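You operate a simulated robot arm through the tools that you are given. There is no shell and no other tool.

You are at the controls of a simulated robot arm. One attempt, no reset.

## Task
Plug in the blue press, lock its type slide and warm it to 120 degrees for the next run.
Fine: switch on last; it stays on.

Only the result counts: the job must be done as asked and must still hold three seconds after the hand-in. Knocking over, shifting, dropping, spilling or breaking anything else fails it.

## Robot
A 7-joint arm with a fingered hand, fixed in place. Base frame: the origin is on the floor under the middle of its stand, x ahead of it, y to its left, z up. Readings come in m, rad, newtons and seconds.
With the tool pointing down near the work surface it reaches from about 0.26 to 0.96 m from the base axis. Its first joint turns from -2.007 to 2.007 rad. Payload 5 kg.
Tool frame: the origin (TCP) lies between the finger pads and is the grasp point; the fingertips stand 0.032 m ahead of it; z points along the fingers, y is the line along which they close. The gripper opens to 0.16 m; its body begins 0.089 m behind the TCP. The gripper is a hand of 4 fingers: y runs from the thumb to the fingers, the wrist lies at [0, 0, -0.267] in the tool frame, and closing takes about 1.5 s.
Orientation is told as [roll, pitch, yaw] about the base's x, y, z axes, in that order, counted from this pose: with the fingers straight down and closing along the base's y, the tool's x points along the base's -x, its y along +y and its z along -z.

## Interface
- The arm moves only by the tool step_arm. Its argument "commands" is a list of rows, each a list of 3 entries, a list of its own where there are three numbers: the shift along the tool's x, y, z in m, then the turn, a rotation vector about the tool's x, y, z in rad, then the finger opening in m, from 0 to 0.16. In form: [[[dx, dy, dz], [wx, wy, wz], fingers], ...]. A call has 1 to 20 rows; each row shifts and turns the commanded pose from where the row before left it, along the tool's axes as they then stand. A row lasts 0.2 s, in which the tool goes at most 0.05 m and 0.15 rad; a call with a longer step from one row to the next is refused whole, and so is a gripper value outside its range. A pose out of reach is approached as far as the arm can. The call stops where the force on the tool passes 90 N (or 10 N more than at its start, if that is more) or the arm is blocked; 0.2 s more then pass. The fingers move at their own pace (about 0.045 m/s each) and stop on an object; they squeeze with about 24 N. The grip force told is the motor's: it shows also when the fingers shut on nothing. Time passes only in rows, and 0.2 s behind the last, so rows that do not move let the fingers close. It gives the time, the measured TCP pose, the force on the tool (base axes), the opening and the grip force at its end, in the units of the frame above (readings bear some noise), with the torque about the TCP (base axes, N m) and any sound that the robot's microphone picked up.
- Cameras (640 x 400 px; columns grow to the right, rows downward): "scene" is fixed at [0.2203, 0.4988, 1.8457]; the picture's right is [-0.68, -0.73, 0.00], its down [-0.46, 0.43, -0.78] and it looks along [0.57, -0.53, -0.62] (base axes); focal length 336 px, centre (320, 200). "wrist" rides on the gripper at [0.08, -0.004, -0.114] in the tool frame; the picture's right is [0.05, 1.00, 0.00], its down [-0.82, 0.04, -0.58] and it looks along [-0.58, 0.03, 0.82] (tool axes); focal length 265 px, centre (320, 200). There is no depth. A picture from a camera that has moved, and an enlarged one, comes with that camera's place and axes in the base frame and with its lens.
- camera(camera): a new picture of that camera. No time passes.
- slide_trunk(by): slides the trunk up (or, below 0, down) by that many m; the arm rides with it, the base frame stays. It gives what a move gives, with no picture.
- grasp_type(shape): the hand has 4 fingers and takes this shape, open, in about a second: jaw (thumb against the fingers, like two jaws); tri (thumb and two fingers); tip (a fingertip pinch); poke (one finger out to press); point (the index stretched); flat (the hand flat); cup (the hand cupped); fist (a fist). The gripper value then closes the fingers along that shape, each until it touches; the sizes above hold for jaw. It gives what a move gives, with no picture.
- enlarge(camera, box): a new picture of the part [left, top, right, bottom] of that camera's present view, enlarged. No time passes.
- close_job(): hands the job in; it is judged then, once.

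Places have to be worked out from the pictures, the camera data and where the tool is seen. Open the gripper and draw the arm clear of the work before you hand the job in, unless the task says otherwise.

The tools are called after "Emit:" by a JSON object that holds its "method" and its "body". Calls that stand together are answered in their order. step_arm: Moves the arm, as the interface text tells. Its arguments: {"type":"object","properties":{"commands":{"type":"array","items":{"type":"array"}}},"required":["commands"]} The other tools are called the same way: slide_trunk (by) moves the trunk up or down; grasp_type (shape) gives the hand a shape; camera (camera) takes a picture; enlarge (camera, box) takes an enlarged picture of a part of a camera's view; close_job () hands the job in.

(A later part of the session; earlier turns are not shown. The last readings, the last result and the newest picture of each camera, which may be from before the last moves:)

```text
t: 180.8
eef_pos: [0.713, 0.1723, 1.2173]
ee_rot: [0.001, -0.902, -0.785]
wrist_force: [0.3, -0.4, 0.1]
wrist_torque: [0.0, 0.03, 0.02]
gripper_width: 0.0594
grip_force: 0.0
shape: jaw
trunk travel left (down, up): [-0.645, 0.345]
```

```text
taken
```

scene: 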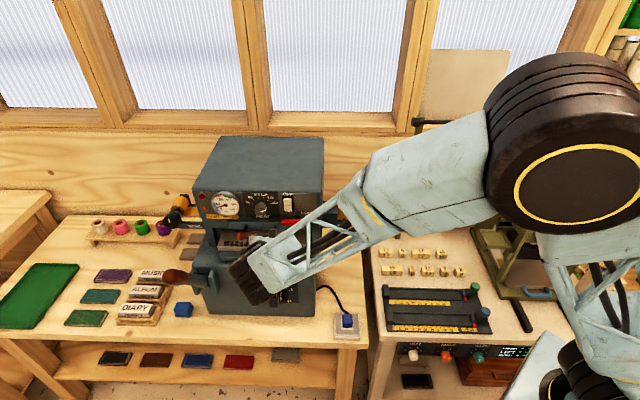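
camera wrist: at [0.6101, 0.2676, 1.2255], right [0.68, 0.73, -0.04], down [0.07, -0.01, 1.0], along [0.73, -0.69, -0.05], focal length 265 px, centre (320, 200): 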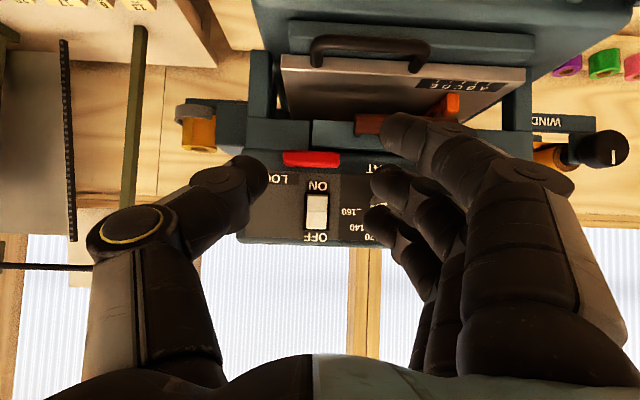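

The wrist camera now looks straight at the panel (upside down). I'll enlarge its parts.

Emit:
{"method": "enlarge", "body": {"camera": "wrist", "box": [235, 120, 395, 250]}}

Emit:
{"method": "enlarge", "body": {"camera": "wrist", "box": [250, 20, 540, 200]}}

```text
3.08 times, centred on (315, 185) of wrist
camera zoom: at [0.6101, 0.2676, 1.2255], right [0.68, 0.73, -0.04], down [0.07, -0.01, 1.0], along [0.73, -0.69, -0.05], focal length 817 px, centre (335, 246)
```

zoom: 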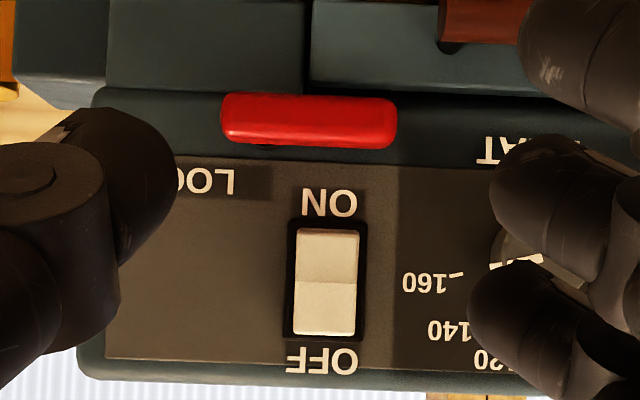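

```text
2.21 times, centred on (395, 110) of wrist
camera zoom: at [0.6101, 0.2676, 1.2255], right [0.68, 0.73, -0.04], down [0.07, -0.01, 1.0], along [0.73, -0.69, -0.05], focal length 586 px, centre (154, 399)
```

zoom: 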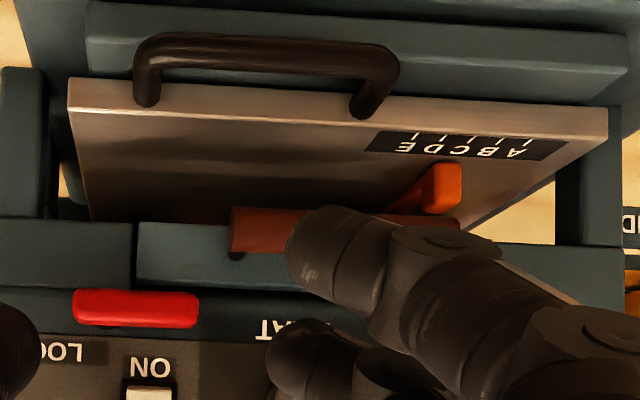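

I'll look closer at the red lever and its pivot from the scene camera and the wrist camera.

Emit:
{"method": "enlarge", "body": {"camera": "scene", "box": [270, 200, 330, 235]}}

Emit:
{"method": "enlarge", "body": {"camera": "wrist", "box": [270, 140, 350, 190]}}

```text
10.67 times, centred on (300, 218) of scene
camera zoom: at [0.2203, 0.4988, 1.8457], right [-0.68, -0.73, 0.0], down [-0.46, 0.43, -0.78], along [0.57, -0.53, -0.62], focal length 3579 px, centre (533, 13)
```

zoom: 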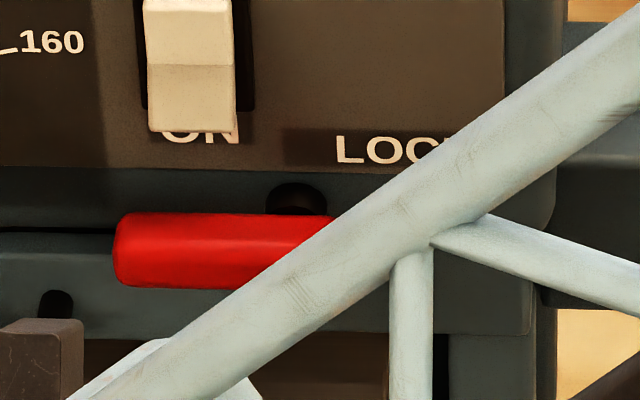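

```text
8.00 times, centred on (310, 165) of wrist
camera zoom: at [0.6101, 0.2676, 1.2255], right [0.68, 0.73, -0.04], down [0.07, -0.01, 1.0], along [0.73, -0.69, -0.05], focal length 2123 px, centre (400, 480)
```

zoom: 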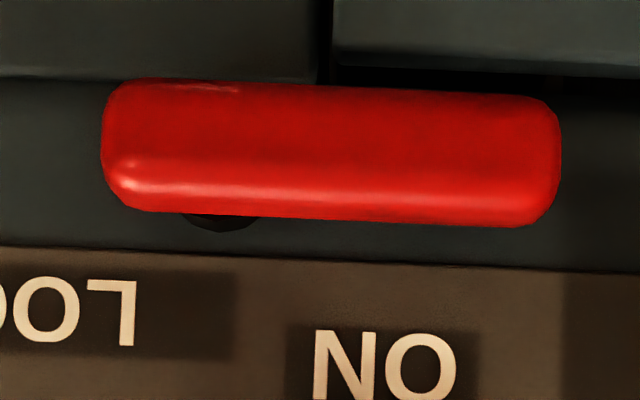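

The red lever is a turn-latch: it pivots on a horizontal boss near its right end (l ≈ 0.602, z ≈ 1.161) and now points left, from l = 0.585 to 0.652 at a ≈ 0.55. It can only swing down (the switch is above it), probably round to lie under the LOCK label. I'll turn the hand so the fingers point straight at the press with the thumb on top, for pushing it.

Emit:
{"method": "step_arm", "body": {"commands": [[[0, 0, 0], [0, -0.135, 0], 0.06], [[0, 0, 0], [0, -0.135, 0], 0.06], [[0, 0, 0], [0, -0.135, 0], 0.06], [[0, 0, 0], [0, -0.135, 0], 0.06], [[0, 0, 0], [0, -0.13, 0], 0.06], [[0, 0, 0], [0, 0, -0.143], 0.04], [[0, 0, 0], [0, 0, -0.143], 0.02], [[0, 0, 0], [0, 0, -0.143], 0.0], [[0, 0, 0], [0, 0, -0.143], 0.0], [[0, 0, 0], [0, 0, -0.143], 0.0], [[0, 0, 0], [0, 0, -0.143], 0.0], [[0, 0, 0], [0, 0, -0.143], 0.0], [[0, 0, 0], [0, 0, -0.143], 0.0], [[0, 0, 0], [0, 0, -0.143], 0.0], [[0, 0, 0], [0, 0, -0.143], 0.0], [[0, 0, 0], [0, 0, -0.141], 0.0]]}}

Emit:
{"method": "camera", "body": {"camera": "wrist"}}

Emit:
{"method": "camera", "body": {"camera": "scene"}}

```text
t: 184.2
eef_pos: [0.7143, 0.1723, 1.2178]
ee_rot: [-1.568, 0.002, 0.783]
wrist_force: [-0.1, -0.8, 0.5]
wrist_torque: [-0.02, -0.02, -0.01]
gripper_width: 0.0002
grip_force: 23.4
shape: jaw
trunk travel left (down, up): [-0.645, 0.345]
```

```text
taken
camera wrist: at [0.5749, 0.1954, 1.2216], right [-0.04, -0.04, -1.0], down [0.17, 0.98, -0.04], along [0.98, -0.17, -0.03], focal length 265 px, centre (320, 200)
```

wrist: 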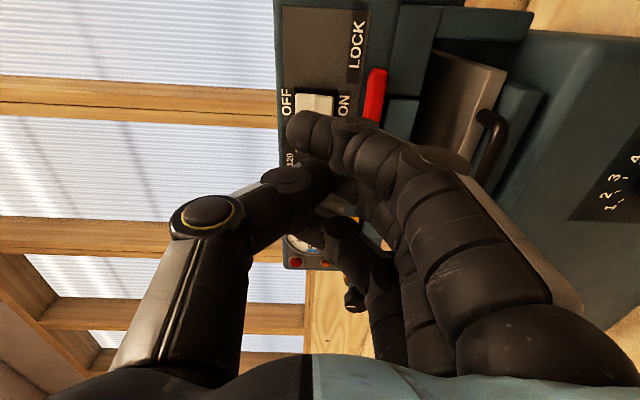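

```text
taken
```

scene: 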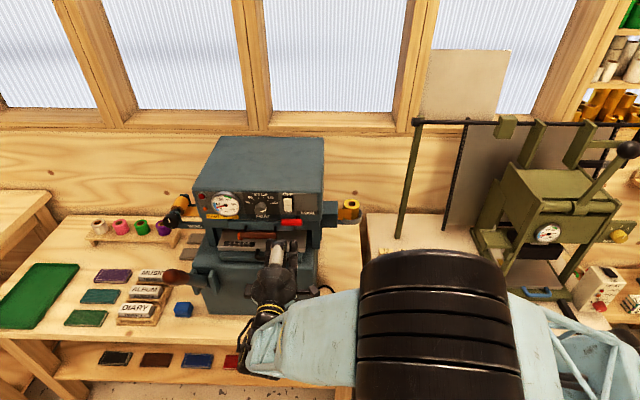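

This orientation is reachable, but the fingers would come from below, near the slide's wooden handle. Pushing with the stretched index coming from above would be cleaner. I'll open the fist into "point" and test the opposite roll (index descending from above), staying well clear of the press.

Emit:
{"method": "grasp_type", "body": {"shape": "point"}}

Emit:
{"method": "step_arm", "body": {"commands": [[[0, 0, -0.04], [0, 0, 0.149], 0.16], [[0, 0, -0.02], [0, 0, 0.149], 0.16], [[0, 0, 0], [0, 0, 0.149], 0.16], [[0, 0, 0], [0, 0, 0.149], 0.16], [[0, 0, 0], [0, 0, 0.149], 0.16], [[0, 0, 0], [0, 0, 0.149], 0.16], [[0, 0, 0], [0, 0, 0.149], 0.16], [[0, 0, 0], [0, 0, 0.149], 0.16], [[0, 0, 0], [0, 0, 0.149], 0.16], [[0, 0, 0], [0, 0, 0.149], 0.16], [[0, 0, 0], [0, 0, 0.149], 0.16], [[0, 0, 0], [0, 0, 0.149], 0.16], [[0, 0, 0], [0, 0, 0.149], 0.16], [[0, 0, 0], [0, 0, 0.149], 0.16], [[0, 0, 0], [0, 0, 0.149], 0.16], [[0, 0, 0], [0, 0, 0.149], 0.16], [[0, 0, 0], [0, 0, 0.149], 0.16], [[0, 0, 0], [0, 0, 0.149], 0.16]]}}

Emit:
{"method": "camera", "body": {"camera": "wrist"}}

Emit:
{"method": "camera", "body": {"camera": "scene"}}

```text
t: 185.1
eef_pos: [0.7136, 0.1716, 1.2169]
ee_rot: [-1.569, -0.003, 0.785]
wrist_force: [-0.2, -0.1, 0.3]
wrist_torque: [0.02, -0.01, 0.01]
gripper_width: 0.1526
grip_force: 0.1
shape: point
trunk travel left (down, up): [-0.645, 0.345]
```

```text
t: 188.9
eef_pos: [0.6695, 0.2152, 1.2164]
ee_rot: [1.57, -0.454, -2.357]
wrist_force: [-0.6, 0.2, -0.5]
wrist_torque: [0.01, -0.01, 0.04]
gripper_width: 0.1525
grip_force: 0.1
shape: point
trunk travel left (down, up): [-0.645, 0.345]
```

```text
taken
camera wrist: at [0.6385, 0.3446, 1.1784], right [0.34, 0.34, 0.87], down [-0.91, -0.1, 0.4], along [0.22, -0.93, 0.28], focal length 265 px, centre (320, 200)
```

wrist: 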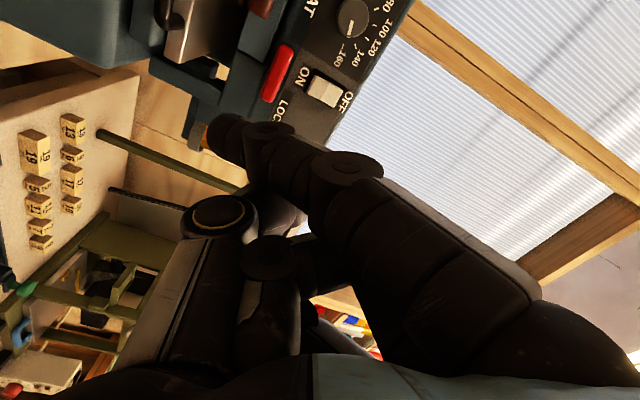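

```text
taken
```

scene: 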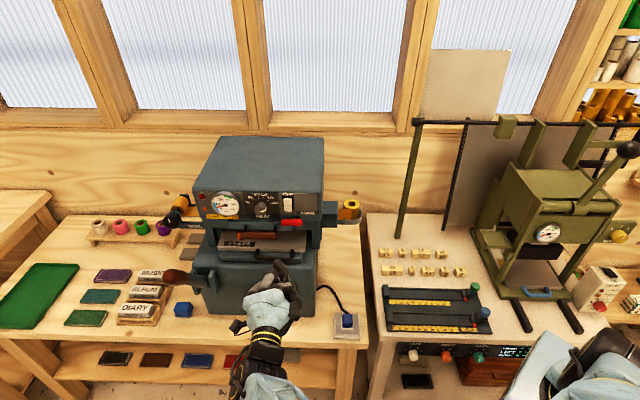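

The roll is nearly there and the index now comes from above and slightly left. I'll enlarge the view of the dial and lever.

Emit:
{"method": "enlarge", "body": {"camera": "wrist", "box": [240, 0, 420, 130]}}

Emit:
{"method": "enlarge", "body": {"camera": "scene", "box": [240, 185, 320, 235]}}

```text
3.08 times, centred on (330, 65) of wrist
camera zoom: at [0.6385, 0.3446, 1.1784], right [0.34, 0.34, 0.87], down [-0.91, -0.1, 0.4], along [0.22, -0.93, 0.28], focal length 817 px, centre (289, 615)
```

zoom: 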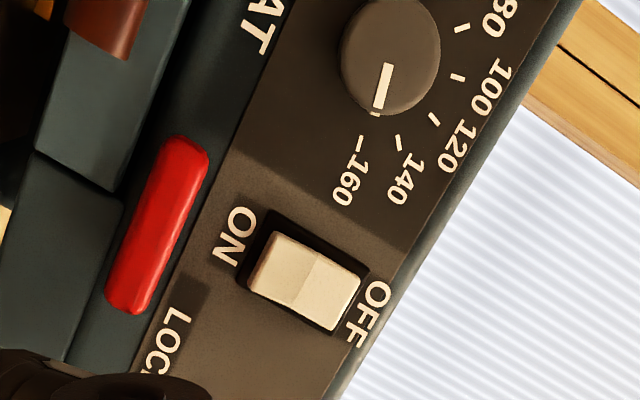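

```text
8.00 times, centred on (280, 210) of scene
camera zoom: at [0.2203, 0.4988, 1.8457], right [-0.68, -0.73, 0.0], down [-0.46, 0.43, -0.78], along [0.57, -0.53, -0.62], focal length 2684 px, centre (640, 120)
```

zoom: 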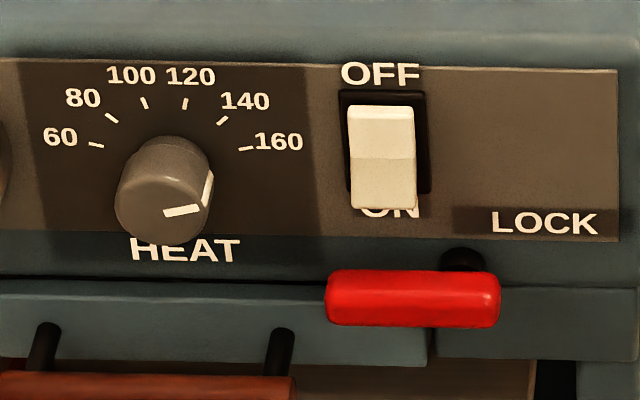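

I need the exact fingertip location in this pose; I'll zoom the scene on the hand.

Emit:
{"method": "enlarge", "body": {"camera": "scene", "box": [230, 240, 330, 340]}}

```text
4.00 times, centred on (280, 290) of scene
camera zoom: at [0.2203, 0.4988, 1.8457], right [-0.68, -0.73, 0.0], down [-0.46, 0.43, -0.78], along [0.57, -0.53, -0.62], focal length 1342 px, centre (480, -160)
```

zoom: 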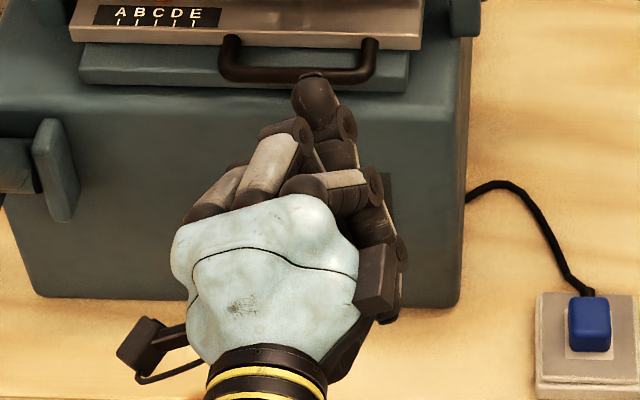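

The other fingers stick out too in "point", so instead I'll grip the lever's free end in jaw (thumb below, fingers above) and turn the whole hand about the pivot. I'll switch to jaw, complete the roll, and move to 9 cm in front of the lever.

Emit:
{"method": "grasp_type", "body": {"shape": "jaw"}}

Emit:
{"method": "step_arm", "body": {"commands": [[[0, 0, 0], [0, 0, 0.1135], 0.06], [[0, 0, 0], [0, 0, 0.1135], 0.06], [[0, 0, 0], [0, 0, 0.1135], 0.06], [[0, 0, 0], [0, 0, 0.1135], 0.06], [[0, 0, 0], [0, 0, 0], 0.06], [[0, 0, 0], [0, 0, 0], 0.06], [[0.0054, -0.0185, 0.035], [0, 0, 0], 0.06], [[0.0055, -0.0185, 0.035], [0, 0, 0], 0.06], [[0.0055, -0.0184, 0.035], [0, 0, 0], 0.06]]}}

Emit:
{"method": "camera", "body": {"camera": "wrist"}}

Emit:
{"method": "enlarge", "body": {"camera": "scene", "box": [230, 185, 330, 285]}}

```text
t: 189.8
eef_pos: [0.6709, 0.2154, 1.2152]
ee_rot: [1.569, -0.458, -2.356]
wrist_force: [-0.1, 0.3, 0.7]
wrist_torque: [0.01, -0.05, 0.01]
gripper_width: 0.16
grip_force: 0.1
shape: jaw
trunk travel left (down, up): [-0.645, 0.345]
```

```text
t: 191.8
eef_pos: [0.7556, 0.1512, 1.1603]
ee_rot: [1.568, -0.004, -2.356]
wrist_force: [0.1, -1.4, -0.9]
wrist_torque: [0.01, 0.0, 0.0]
gripper_width: 0.0607
grip_force: 0.0
shape: jaw
trunk travel left (down, up): [-0.645, 0.345]
```

```text
taken
camera wrist: at [0.7303, 0.2884, 1.1572], right [0.04, 0.04, 1.0], down [-0.98, -0.17, 0.05], along [0.17, -0.99, 0.03], focal length 265 px, centre (320, 200)
```

wrist: 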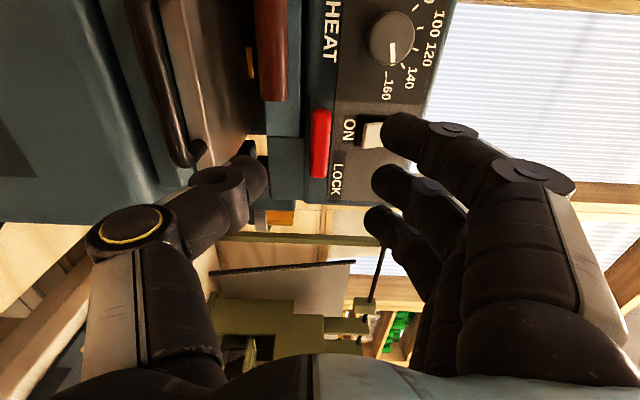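

```text
4.00 times, centred on (280, 235) of scene
camera zoom: at [0.2203, 0.4988, 1.8457], right [-0.68, -0.73, 0.0], down [-0.46, 0.43, -0.78], along [0.57, -0.53, -0.62], focal length 1342 px, centre (480, 60)
```

zoom: 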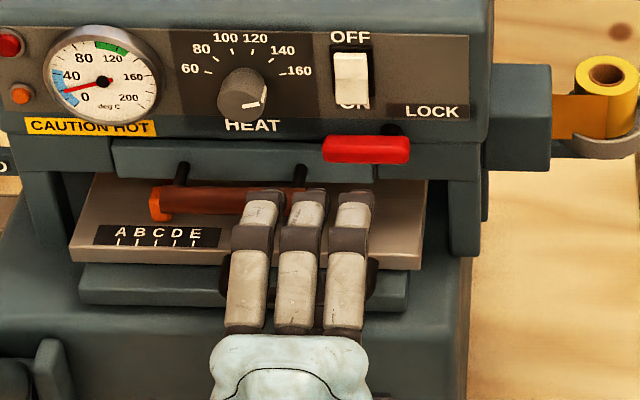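

In this pose the lever's free end appears at tool (0.010, 0.000), so it lies between thumb and fingers. I'll narrow the opening to 0.044 to stay clear of the switch and move in.

Emit:
{"method": "step_arm", "body": {"commands": [[[0, 0, 0], [0, 0, 0], 0.044], [[0, 0, 0], [0, 0, 0], 0.044], [[0, 0, 0.035], [0, 0, 0], 0.044], [[0, 0, 0.03], [0, 0, 0], 0.044]]}}

Emit:
{"method": "camera", "body": {"camera": "wrist"}}

Emit:
{"method": "enlarge", "body": {"camera": "scene", "box": [240, 185, 320, 255]}}

```text
t: 192.8
eef_pos: [0.8031, 0.1043, 1.16]
ee_rot: [1.57, -0.005, -2.354]
wrist_force: [0.1, 0.2, 0.1]
wrist_torque: [-0.03, -0.02, -0.01]
gripper_width: 0.0446
grip_force: 0.0
shape: jaw
trunk travel left (down, up): [-0.645, 0.345]
```

```text
taken
camera wrist: at [0.7784, 0.2419, 1.1559], right [0.04, 0.04, 1.0], down [-0.98, -0.17, 0.05], along [0.17, -0.98, 0.03], focal length 265 px, centre (320, 200)
```

wrist: 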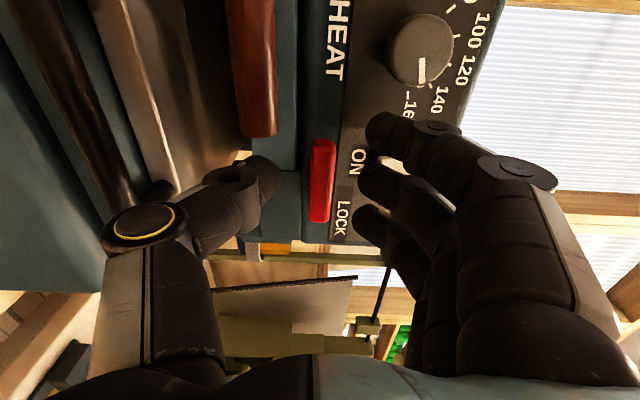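

```text
5.71 times, centred on (280, 220) of scene
camera zoom: at [0.2203, 0.4988, 1.8457], right [-0.68, -0.73, 0.0], down [-0.46, 0.43, -0.78], along [0.57, -0.53, -0.62], focal length 1917 px, centre (549, 86)
```

zoom: 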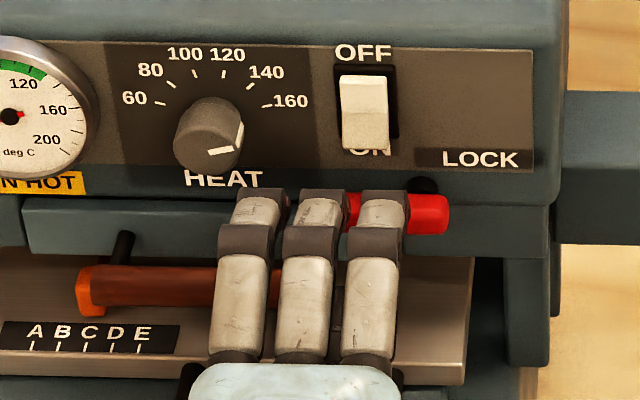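

The lever is passing between thumb and fingers as intended. I'll advance another 36 mm.

Emit:
{"method": "step_arm", "body": {"commands": [[[0, 0, 0.018], [0, 0, 0], 0.044], [[0, 0, 0.018], [0, 0, 0], 0.044], [[0, 0, 0], [0, 0, 0], 0.044]]}}

Emit:
{"method": "camera", "body": {"camera": "wrist"}}

Emit:
{"method": "enlarge", "body": {"camera": "scene", "box": [240, 185, 320, 255]}}

```text
t: 193.6
eef_pos: [0.8288, 0.08, 1.1595]
ee_rot: [1.569, -0.004, -2.358]
wrist_force: [0.1, -0.9, 0.3]
wrist_torque: [0.0, 0.01, -0.02]
gripper_width: 0.0441
grip_force: 0.0
shape: jaw
trunk travel left (down, up): [-0.645, 0.345]
heard: click
```

```text
taken
camera wrist: at [0.8036, 0.2164, 1.156], right [0.04, 0.04, 1.0], down [-0.98, -0.17, 0.05], along [0.17, -0.99, 0.03], focal length 265 px, centre (320, 200)
```

wrist: 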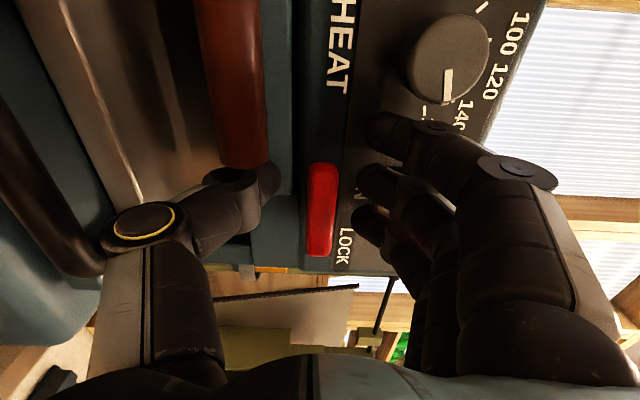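

```text
5.71 times, centred on (280, 220) of scene
camera zoom: at [0.2203, 0.4988, 1.8457], right [-0.68, -0.73, 0.0], down [-0.46, 0.43, -0.78], along [0.57, -0.53, -0.62], focal length 1917 px, centre (549, 86)
```

zoom: 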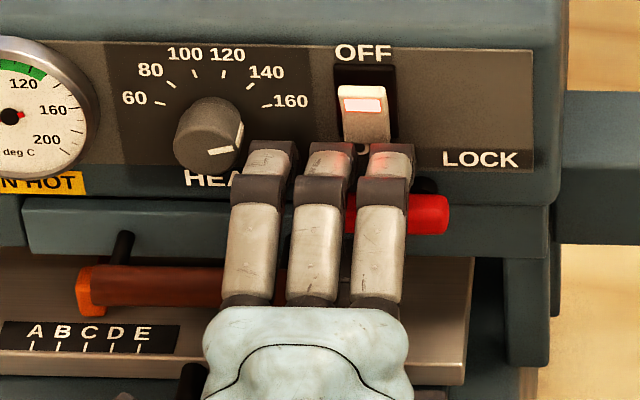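

A click: the finger brushed the rocker and the switch is now lit ON too early. I'll back out at once and switch it OFF again by pressing its upper half.

Emit:
{"method": "step_arm", "body": {"commands": [[[0, 0, -0.03], [0, 0, 0], 0.044], [[0, 0, -0.03], [0, 0, 0], 0.0], [[0, 0.04, 0], [0, 0, 0], 0.0], [[-0.009, 0.038, 0], [0, 0, 0], 0.0], [[0, 0, 0], [0, 0, 0], 0.0], [[0, 0, 0], [0, 0, 0], 0.0]]}}

Emit:
{"method": "camera", "body": {"camera": "wrist"}}

Emit:
{"method": "enlarge", "body": {"camera": "scene", "box": [190, 170, 330, 250]}}

```text
t: 195.0
eef_pos: [0.7776, 0.1159, 1.2384]
ee_rot: [1.568, -0.004, -2.359]
wrist_force: [-0.6, -0.3, -0.4]
wrist_torque: [-0.02, 0.0, -0.02]
gripper_width: 0.0003
grip_force: 24.0
shape: jaw
trunk travel left (down, up): [-0.645, 0.345]
```

```text
taken
camera wrist: at [0.7527, 0.2519, 1.2347], right [0.04, 0.04, 1.0], down [-0.98, -0.17, 0.05], along [0.17, -0.99, 0.03], focal length 265 px, centre (320, 200)
```

wrist: 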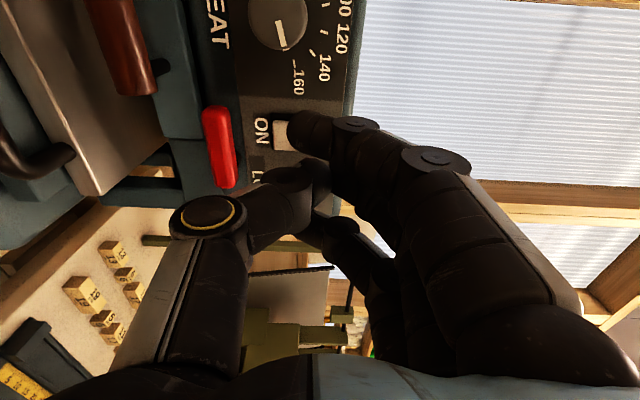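

```text
4.57 times, centred on (260, 210) of scene
camera zoom: at [0.2203, 0.4988, 1.8457], right [-0.68, -0.73, 0.0], down [-0.46, 0.43, -0.78], along [0.57, -0.53, -0.62], focal length 1534 px, centre (594, 154)
```

zoom: 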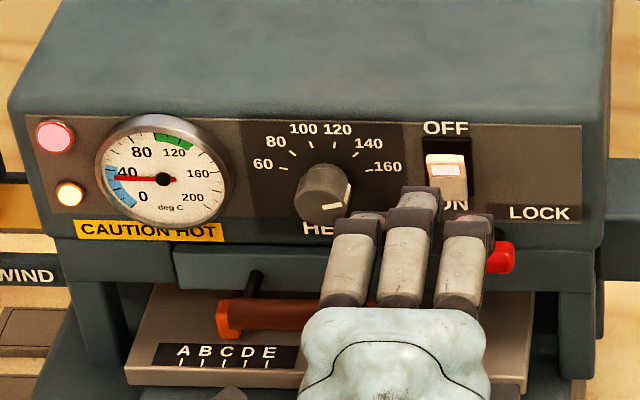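

The lamps are lit and it has started heating (needle around 35). I'll press the upper (OFF) half of the rocker now.

Emit:
{"method": "step_arm", "body": {"commands": [[[0, 0, 0.04], [0, 0, 0], 0.0], [[0, 0, 0.01], [0, 0, 0], 0.0], [[0, 0, 0.005], [0, 0, 0], 0.0]]}}

Emit:
{"method": "step_arm", "body": {"commands": [[[0, 0, 0.004], [0, 0, 0], 0.0], [[0, 0, 0.004], [0, 0, 0], 0.0]]}}

Emit:
{"method": "enlarge", "body": {"camera": "scene", "box": [190, 170, 330, 250]}}

```text
t: 195.8
eef_pos: [0.8159, 0.0777, 1.2394]
ee_rot: [1.57, -0.006, -2.355]
wrist_force: [-0.3, -0.1, 0.8]
wrist_torque: [0.03, -0.01, -0.03]
gripper_width: 0.0002
grip_force: 23.7
shape: jaw
trunk travel left (down, up): [-0.645, 0.345]
heard: click
```

```text
t: 196.4
eef_pos: [0.8215, 0.0769, 1.2387]
ee_rot: [1.572, -0.004, -2.354]
wrist_force: [-35.2, 28.5, -13.7]
wrist_torque: [0.42, 0.38, -0.21]
gripper_width: 0.0
grip_force: 23.4
shape: jaw
trunk travel left (down, up): [-0.645, 0.345]
```

```text
4.57 times, centred on (260, 210) of scene
camera zoom: at [0.2203, 0.4988, 1.8457], right [-0.68, -0.73, 0.0], down [-0.46, 0.43, -0.78], along [0.57, -0.53, -0.62], focal length 1534 px, centre (594, 154)
```

zoom: 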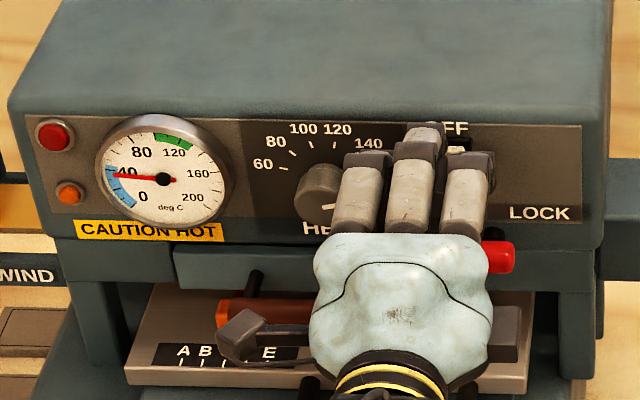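

Click, and the lamps are out: the switch is OFF again (gauge about 37). I'll back away and approach the lever again lower, narrower, and less deep, so the fingers stay clear of the rocker.

Emit:
{"method": "step_arm", "body": {"commands": [[[0, 0, -0.035], [0, 0, 0], 0.0], [[0, 0, -0.035], [0, 0, 0], 0.0], [[0.0095, -0.04, 0], [0, 0, 0], 0.032], [[0.0095, -0.0395, 0], [0, 0, 0], 0.032], [[0, 0, 0], [0, 0, 0], 0.032]]}}

Emit:
{"method": "camera", "body": {"camera": "wrist"}}

Emit:
{"method": "enlarge", "body": {"camera": "scene", "box": [190, 170, 330, 250]}}

```text
t: 197.6
eef_pos: [0.7859, 0.1438, 1.1712]
ee_rot: [1.537, 0.037, -2.354]
wrist_force: [-0.9, -0.3, 0.5]
wrist_torque: [0.0, 0.01, 0.02]
gripper_width: 0.0314
grip_force: 0.1
shape: jaw
trunk travel left (down, up): [-0.645, 0.345]
```

```text
taken
camera wrist: at [0.7611, 0.2805, 1.174], right [0.03, -0.01, 1.0], down [-0.98, -0.17, 0.03], along [0.17, -0.99, -0.02], focal length 265 px, centre (320, 200)
```

wrist: 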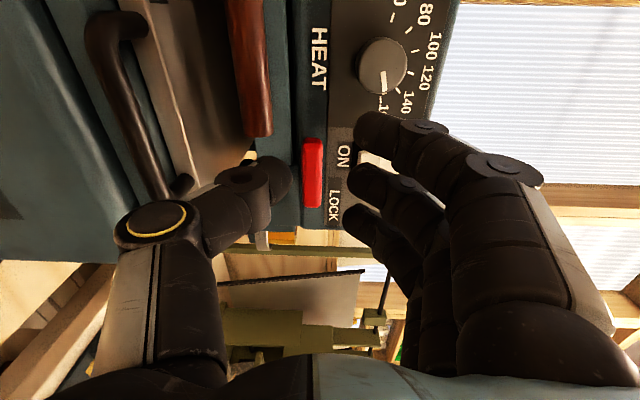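

```text
4.57 times, centred on (260, 210) of scene
camera zoom: at [0.2203, 0.4988, 1.8457], right [-0.68, -0.73, 0.0], down [-0.46, 0.43, -0.78], along [0.57, -0.53, -0.62], focal length 1534 px, centre (594, 154)
```

zoom: 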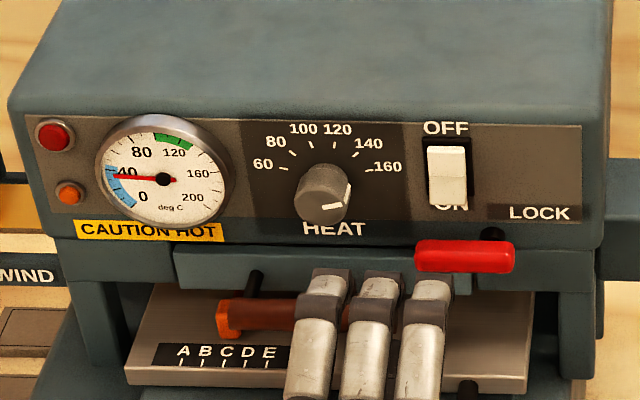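

The measured pose differs a bit from the command; I'll wait a moment and read again.

Emit:
{"method": "step_arm", "body": {"commands": [[[0, 0, 0], [0, 0, 0], 0.032], [[0, 0, 0], [0, 0, 0], 0.032]]}}

```text
t: 198.2
eef_pos: [0.7853, 0.143, 1.1703]
ee_rot: [1.536, 0.035, -2.356]
wrist_force: [0.5, 0.6, 0.1]
wrist_torque: [0.01, 0.0, -0.03]
gripper_width: 0.0316
grip_force: 0.1
shape: jaw
trunk travel left (down, up): [-0.645, 0.345]
```

Emit:
{"method": "step_arm", "body": {"commands": [[[-0.006, -0.0113, 0], [0, 0, 0], 0.032], [[0, 0, 0], [0, 0, 0], 0.032]]}}

Emit:
{"method": "camera", "body": {"camera": "scene"}}

```text
t: 198.8
eef_pos: [0.7838, 0.1365, 1.1656]
ee_rot: [1.528, 0.051, -2.365]
wrist_force: [0.1, 0.4, 0.5]
wrist_torque: [-0.02, 0.0, 0.03]
gripper_width: 0.0315
grip_force: 0.1
shape: jaw
trunk travel left (down, up): [-0.645, 0.345]
```

```text
taken
```

scene: 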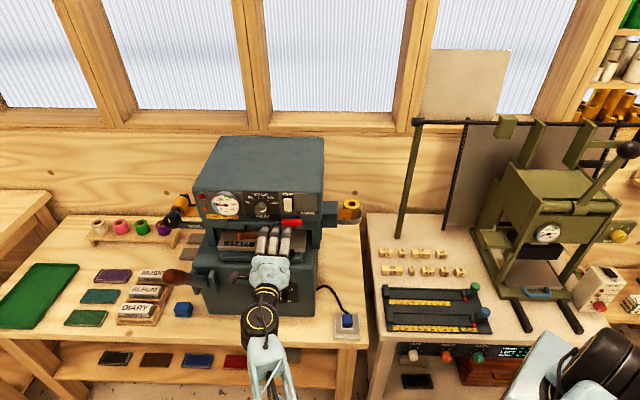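

The arm is against a joint limit in this extreme roll. I'll roll back by 0.25 rad, which still lets me pinch the lever, and check that the pose is then followed.

Emit:
{"method": "step_arm", "body": {"commands": [[[0, 0, 0], [0, 0, -0.125], 0.032], [[0, 0, 0], [0, 0, -0.125], 0.032], [[0, 0, 0], [0, 0, 0], 0.032]]}}

Emit:
{"method": "camera", "body": {"camera": "wrist"}}

```text
t: 199.6
eef_pos: [0.7832, 0.1344, 1.1588]
ee_rot: [1.544, -0.222, -2.355]
wrist_force: [0.6, -0.1, 0.2]
wrist_torque: [0.0, 0.02, -0.01]
gripper_width: 0.0313
grip_force: 0.1
shape: jaw
trunk travel left (down, up): [-0.645, 0.345]
```

```text
taken
camera wrist: at [0.757, 0.2695, 1.1413], right [0.21, 0.17, 0.96], down [-0.96, -0.15, 0.23], along [0.18, -0.97, 0.13], focal length 265 px, centre (320, 200)
```

wrist: 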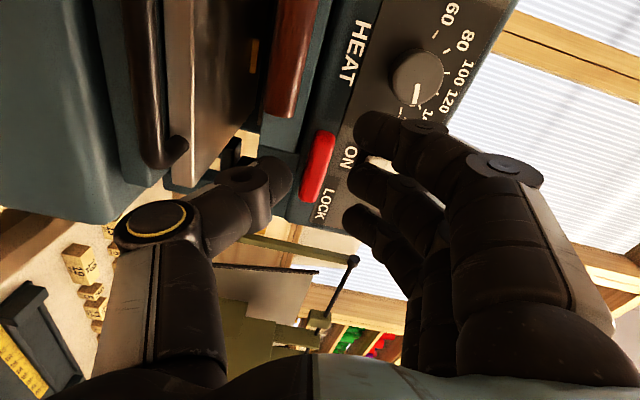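

The arm still cannot quite hold this roll. I'll use the other roll (thumb right, fingers left, stacked vertically), where the lowest finger can press the lever's end down; I'll back off and turn.

Emit:
{"method": "step_arm", "body": {"commands": [[[0, 0, -0.04], [0, 0, 0], 0.0], [[0, 0, 0], [0, 0, -0.1467], 0.0], [[0, 0, 0], [0, 0, -0.1467], 0.0], [[0, 0, 0], [0, 0, -0.1467], 0.0], [[0, 0, 0], [0, 0, -0.1467], 0.0], [[0, 0, 0], [0, 0, -0.1467], 0.0], [[0, 0, 0], [0, 0, -0.1467], 0.0], [[0, 0, 0], [0, 0, -0.1467], 0.0], [[0, 0, 0], [0, 0, -0.1467], 0.0], [[0, 0, 0], [0, 0, -0.1467], 0.0], [[0, 0, 0], [0, 0, 0], 0.0]]}}

Emit:
{"method": "camera", "body": {"camera": "wrist"}}

Emit:
{"method": "enlarge", "body": {"camera": "scene", "box": [190, 170, 330, 270]}}

```text
t: 202.0
eef_pos: [0.7537, 0.1584, 1.1501]
ee_rot: [-1.301, -1.563, 0.515]
wrist_force: [0.1, 0.3, -0.1]
wrist_torque: [0.03, -0.01, 0.0]
gripper_width: 0.0
grip_force: 24.1
shape: jaw
trunk travel left (down, up): [-0.645, 0.345]
```

```text
taken
camera wrist: at [0.6693, 0.2358, 1.0695], right [0.71, 0.71, -0.06], down [-0.37, 0.44, 0.82], along [0.6, -0.56, 0.57], focal length 265 px, centre (320, 200)
```

wrist: 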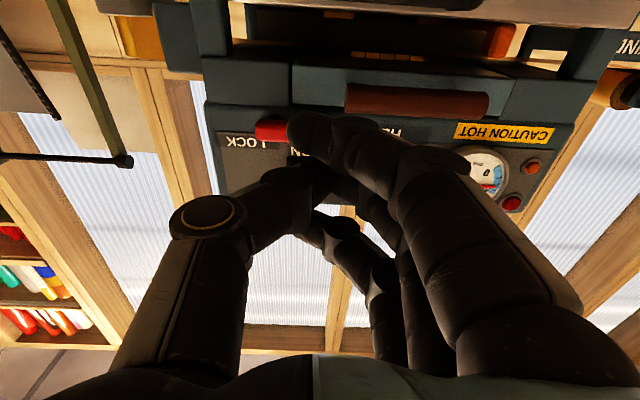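

```text
4.00 times, centred on (260, 220) of scene
camera zoom: at [0.2203, 0.4988, 1.8457], right [-0.68, -0.73, 0.0], down [-0.46, 0.43, -0.78], along [0.57, -0.53, -0.62], focal length 1342 px, centre (560, 120)
```

zoom: 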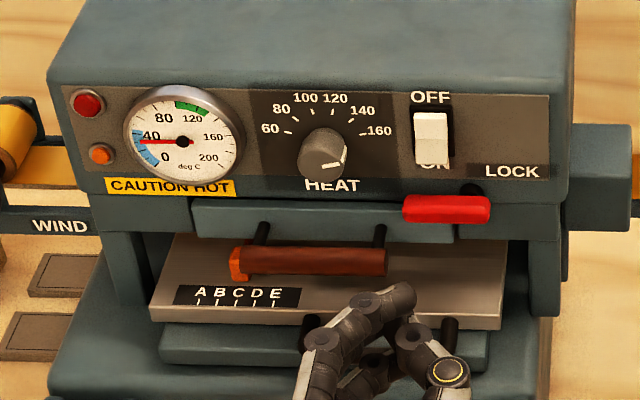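

In this roll the camera sits below looking up at the lever. I'll rise and shift left so the lowest finger is above the lever's free end, still in front of it.

Emit:
{"method": "step_arm", "body": {"commands": [[[-0.0332, 0.0085, 0], [0, 0, 0], 0.0], [[-0.0332, 0.0085, 0], [0, 0, 0], 0.0], [[0, 0, 0.04], [0, 0, 0], 0.0], [[0, 0, 0], [0, 0, 0], 0.0]]}}

Emit:
{"method": "camera", "body": {"camera": "wrist"}}

Emit:
{"method": "enlarge", "body": {"camera": "scene", "box": [240, 180, 330, 250]}}

```text
t: 203.0
eef_pos: [0.7953, 0.1405, 1.2116]
ee_rot: [-1.185, -1.564, 0.402]
wrist_force: [0.3, -0.7, 0.1]
wrist_torque: [0.03, 0.0, 0.0]
gripper_width: 0.0
grip_force: 24.3
shape: jaw
trunk travel left (down, up): [-0.645, 0.345]
```

```text
taken
camera wrist: at [0.7099, 0.2179, 1.1317], right [0.71, 0.71, -0.06], down [-0.37, 0.44, 0.82], along [0.6, -0.56, 0.57], focal length 265 px, centre (320, 200)
```

wrist: 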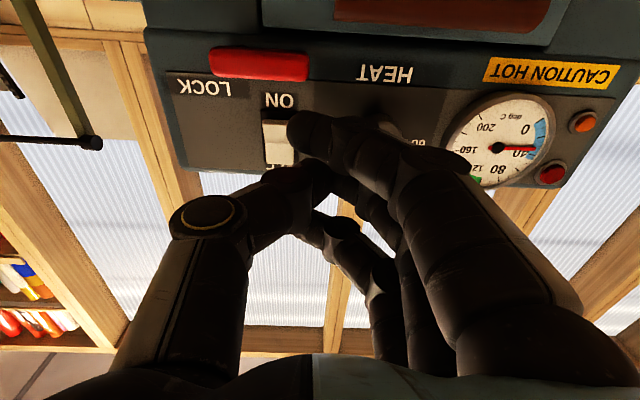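

```text
5.71 times, centred on (285, 215) of scene
camera zoom: at [0.2203, 0.4988, 1.8457], right [-0.68, -0.73, 0.0], down [-0.46, 0.43, -0.78], along [0.57, -0.53, -0.62], focal length 1917 px, centre (520, 114)
```

zoom: 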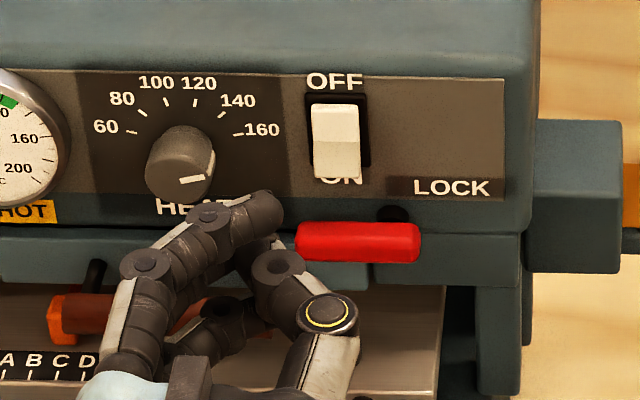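

The frames agree well (the lever end projects exactly where I see it). I'll raise 4 mm, then advance so the lowest finger comes over the lever's end, keeping depth limited to stay off the switch.

Emit:
{"method": "step_arm", "body": {"commands": [[[-0.0045, -0.002, 0.03], [0, 0, 0], 0.0], [[0, 0, 0.025], [0, 0, 0], 0.0], [[0, 0, 0.012], [0, 0, 0], 0.0], [[0, 0, 0], [0, 0, 0], 0.0]]}}

Emit:
{"method": "camera", "body": {"camera": "wrist"}}

Emit:
{"method": "enlarge", "body": {"camera": "scene", "box": [240, 180, 330, 250]}}

```text
t: 204.0
eef_pos: [0.8376, 0.0967, 1.2208]
ee_rot: [-1.776, -1.568, 0.991]
wrist_force: [-26.7, 21.1, 2.4]
wrist_torque: [0.07, -0.02, 1.04]
gripper_width: 0.0001
grip_force: 23.6
shape: jaw
trunk travel left (down, up): [-0.645, 0.345]
```

```text
taken
camera wrist: at [0.7533, 0.1736, 1.1416], right [0.71, 0.71, -0.06], down [-0.38, 0.44, 0.81], along [0.6, -0.55, 0.58], focal length 265 px, centre (320, 200)
```

wrist: 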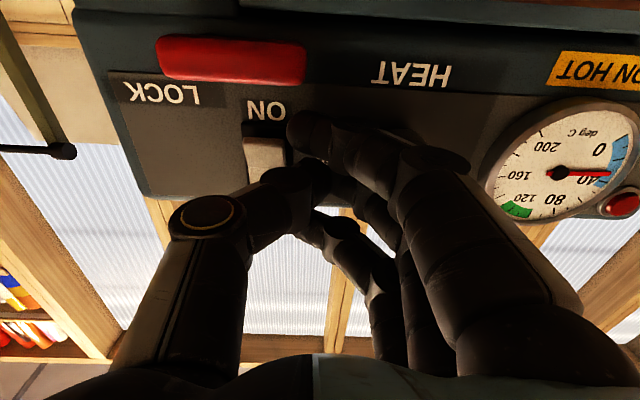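

```text
5.71 times, centred on (285, 215) of scene
camera zoom: at [0.2203, 0.4988, 1.8457], right [-0.68, -0.73, 0.0], down [-0.46, 0.43, -0.78], along [0.57, -0.53, -0.62], focal length 1917 px, centre (520, 114)
```

zoom: 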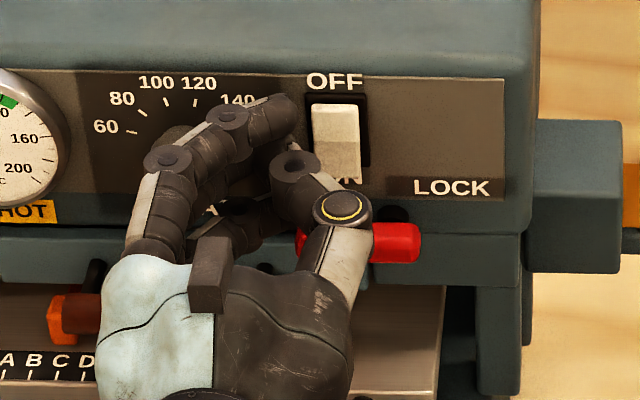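

The fingers met the heat knob at the side (about 34 N), so this roll doesn't fit between knob and switch. I'll back straight out and return to the first roll, which was reachable from further back, with a narrower opening and a bit lower.

Emit:
{"method": "step_arm", "body": {"commands": [[[0, 0, -0.04], [0, 0, 0], 0.0], [[0, 0, -0.04], [0, 0, 0], 0.0], [[0, -0.011, -0.04], [0, 0, 0], 0.03], [[0, -0.011, -0.04], [0, 0, 0], 0.03], [[0, -0.012, -0.04], [0, 0, 0], 0.03], [[0, 0, 0], [0, 0, 0.15], 0.03], [[0, 0, 0], [0, 0, 0.15], 0.03], [[0, 0, 0], [0, 0, 0.15], 0.03], [[0, 0, 0], [0, 0, 0.15], 0.03], [[0, 0, 0], [0, 0, 0.15], 0.03], [[0, 0, 0], [0, 0, 0.15], 0.03], [[0, 0, 0], [0, 0, 0.15], 0.03], [[0, 0, 0], [0, 0, 0.15], 0.03], [[0, 0, 0], [0, 0, 0.15], 0.03], [[0, 0, 0], [0, 0, 0.15], 0.03]]}}

Emit:
{"method": "camera", "body": {"camera": "wrist"}}

Emit:
{"method": "enlarge", "body": {"camera": "scene", "box": [190, 170, 330, 250]}}

```text
t: 207.2
eef_pos: [0.6763, 0.2128, 1.2194]
ee_rot: [1.569, -0.074, -2.358]
wrist_force: [-0.2, 0.2, 0.4]
wrist_torque: [0.04, 0.0, 0.01]
gripper_width: 0.0298
grip_force: 0.0
shape: jaw
trunk travel left (down, up): [-0.645, 0.345]
```

```text
taken
camera wrist: at [0.6508, 0.3488, 1.2104], right [0.09, 0.09, 0.99], down [-0.98, -0.16, 0.1], along [0.17, -0.98, 0.07], focal length 265 px, centre (320, 200)
```

wrist: 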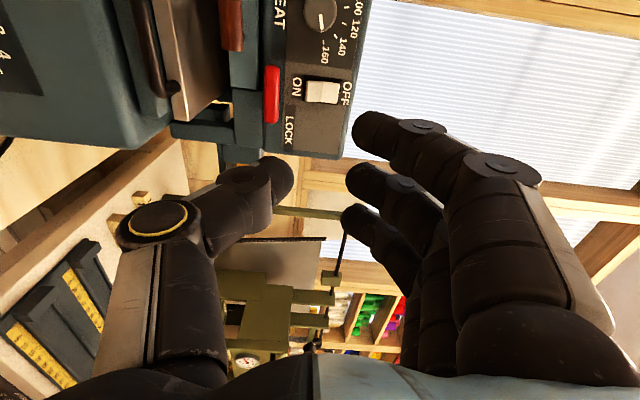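

```text
4.57 times, centred on (260, 210) of scene
camera zoom: at [0.2203, 0.4988, 1.8457], right [-0.68, -0.73, 0.0], down [-0.46, 0.43, -0.78], along [0.57, -0.53, -0.62], focal length 1534 px, centre (594, 154)
```

zoom: 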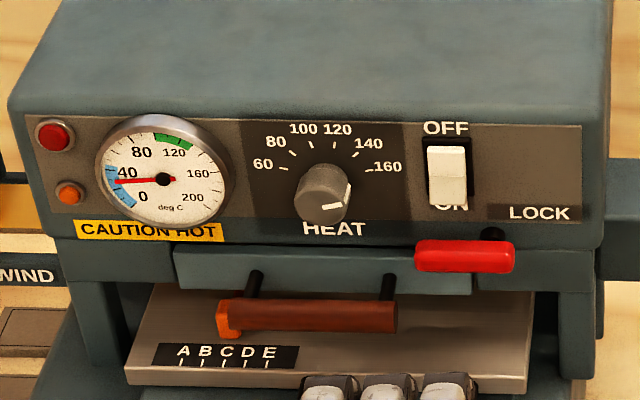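

Back in that roll with the pose followed well. I'll move to just in front of the lever with the opening at 0.03.

Emit:
{"method": "step_arm", "body": {"commands": [[[0.0063, -0.0192, 0.034], [0, 0, 0], 0.03], [[0.0063, -0.0192, 0.034], [0, 0, 0], 0.03], [[0.0062, -0.0193, 0.034], [0, 0, 0], 0.03], [[0, 0, 0.03], [0, 0, 0], 0.03], [[0, 0, 0], [0, 0, 0], 0.03]]}}

Emit:
{"method": "camera", "body": {"camera": "wrist"}}

Emit:
{"method": "enlarge", "body": {"camera": "wrist", "box": [250, 100, 410, 230]}}

```text
t: 208.6
eef_pos: [0.7778, 0.1551, 1.1727]
ee_rot: [1.526, -0.022, -2.327]
wrist_force: [0.4, 0.0, -0.5]
wrist_torque: [-0.03, -0.02, 0.0]
gripper_width: 0.0297
grip_force: 0.0
shape: jaw
trunk travel left (down, up): [-0.645, 0.345]
stopped in row 5: the arm was blocked; the commanded pose is now the measured one
```

```text
taken
camera wrist: at [0.7482, 0.291, 1.1724], right [0.08, 0.02, 1.0], down [-0.98, -0.2, 0.09], along [0.2, -0.98, 0.01], focal length 265 px, centre (320, 200)
```

wrist: 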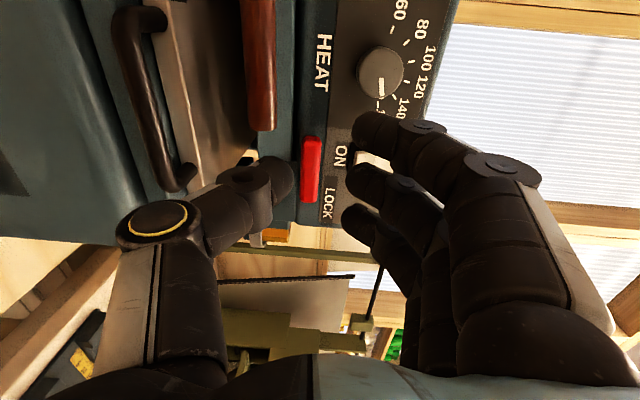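

```text
3.08 times, centred on (330, 165) of wrist
camera zoom: at [0.7482, 0.291, 1.1724], right [0.08, 0.02, 1.0], down [-0.98, -0.2, 0.09], along [0.2, -0.98, 0.01], focal length 817 px, centre (289, 308)
```

zoom: 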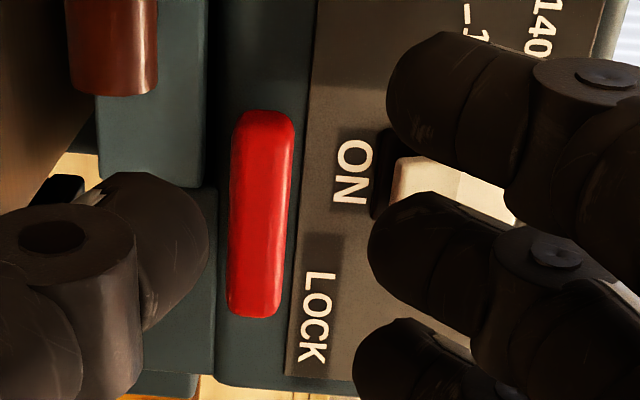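

The arm is being blocked in this roll, so I'll back off and use about 0.35 rad less roll. Squeezing at that angle will itself start turning the lever downward.

Emit:
{"method": "step_arm", "body": {"commands": [[[0, 0, -0.04], [0, 0, 0], 0.05], [[0, 0, -0.02], [0, 0, -0.12], 0.05], [[0, 0, 0], [0, 0, -0.12], 0.05], [[0, 0, 0], [0, 0, -0.12], 0.05], [[0, 0, 0], [0, 0, 0], 0.05]]}}

Emit:
{"method": "camera", "body": {"camera": "wrist"}}

Emit:
{"method": "camera", "body": {"camera": "scene"}}

```text
t: 209.8
eef_pos: [0.7337, 0.1969, 1.1746]
ee_rot: [1.525, -0.388, -2.311]
wrist_force: [-0.3, 0.8, -0.6]
wrist_torque: [0.04, 0.02, 0.04]
gripper_width: 0.0493
grip_force: 0.1
shape: jaw
trunk travel left (down, up): [-0.645, 0.345]
```

```text
taken
camera wrist: at [0.6986, 0.3276, 1.1452], right [0.32, 0.28, 0.9], down [-0.92, -0.15, 0.37], along [0.24, -0.95, 0.21], focal length 265 px, centre (320, 200)
```

wrist: 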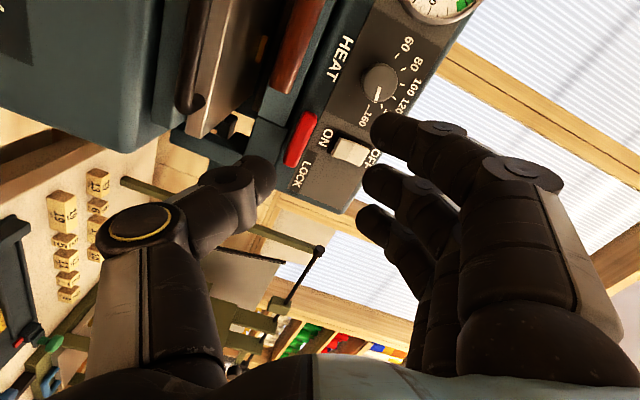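

```text
taken
```

scene: 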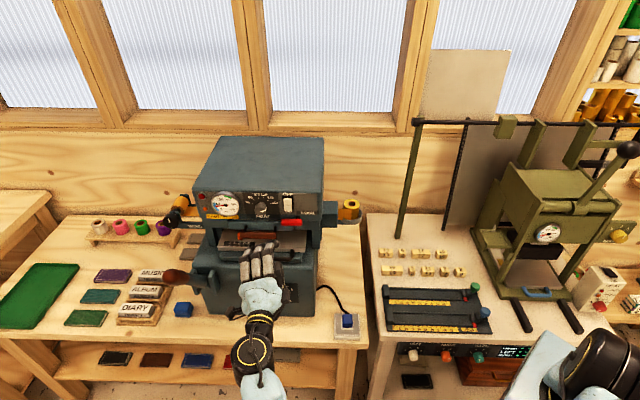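

I see from the earlier pictures that in "poke" only the thumb stays out (tip at about tool (-0.004, 0.005, 0.027)), with the fingers curled well back: a clean single pusher. I'll take that shape and turn to the roll with the thumb on top, which the arm reached without trouble.

Emit:
{"method": "grasp_type", "body": {"shape": "poke"}}

Emit:
{"method": "step_arm", "body": {"commands": [[[0, 0, 0], [0, 0, -0.1447], 0.16], [[0, 0, 0], [0, 0, -0.1447], 0.16], [[0, 0, 0], [0, 0, -0.1447], 0.16], [[0, 0, 0], [0, 0, -0.1447], 0.16], [[0, 0, 0], [0, 0, -0.1447], 0.16], [[0, 0, 0], [0, 0, -0.1447], 0.16], [[0, 0, 0], [0, 0, -0.1447], 0.16], [[0, 0, 0], [0, 0, -0.1447], 0.16], [[0, 0, 0], [0, 0, -0.1447], 0.16], [[0, 0, 0], [0, 0, -0.1447], 0.16], [[0, 0, 0], [0, 0, -0.1447], 0.16], [[0, 0, 0], [0, 0, -0.1447], 0.16], [[0, 0, 0], [0, 0, -0.1447], 0.16], [[0, 0, 0], [0, 0, -0.1447], 0.16], [[0, 0, 0], [0, 0, -0.1447], 0.16], [[0, 0, 0], [0, 0, -0.1447], 0.16], [[0, 0, 0], [0, 0, -0.1447], 0.16], [[0, 0, 0], [0, 0, -0.1447], 0.16], [[0, 0, 0], [0, 0, -0.1447], 0.16]]}}

Emit:
{"method": "camera", "body": {"camera": "wrist"}}

Emit:
{"method": "enlarge", "body": {"camera": "scene", "box": [220, 180, 330, 290]}}

```text
t: 210.7
eef_pos: [0.7343, 0.1967, 1.1748]
ee_rot: [1.525, -0.385, -2.31]
wrist_force: [-0.8, -0.5, -0.2]
wrist_torque: [0.01, 0.01, 0.01]
gripper_width: 0.0
grip_force: 0.1
shape: poke
trunk travel left (down, up): [-0.645, 0.345]
```

```text
t: 214.7
eef_pos: [0.7333, 0.1955, 1.1744]
ee_rot: [-1.529, -0.005, 0.814]
wrist_force: [-1.1, 0.5, -1.1]
wrist_torque: [-0.01, 0.03, 0.01]
gripper_width: 0.0
grip_force: 0.1
shape: poke
trunk travel left (down, up): [-0.645, 0.345]
```

```text
taken
camera wrist: at [0.5948, 0.2145, 1.1831], right [-0.06, 0.0, -1.0], down [0.14, 0.99, -0.01], along [0.99, -0.14, -0.06], focal length 265 px, centre (320, 200)
```

wrist: 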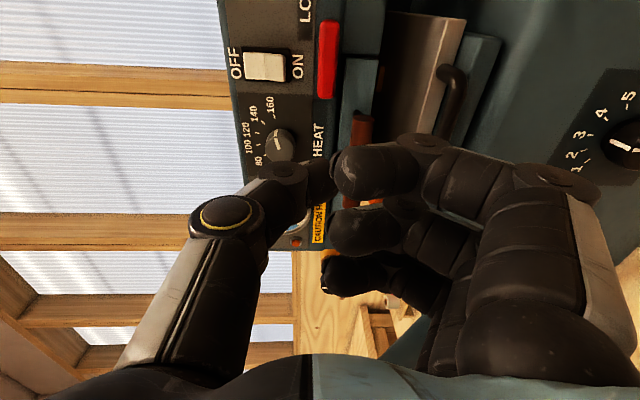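

```text
3.64 times, centred on (275, 235) of scene
camera zoom: at [0.2203, 0.4988, 1.8457], right [-0.68, -0.73, 0.0], down [-0.46, 0.43, -0.78], along [0.57, -0.53, -0.62], focal length 1220 px, centre (484, 73)
```

zoom: 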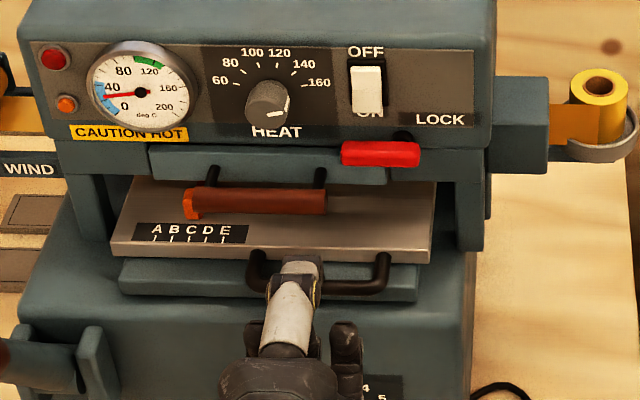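

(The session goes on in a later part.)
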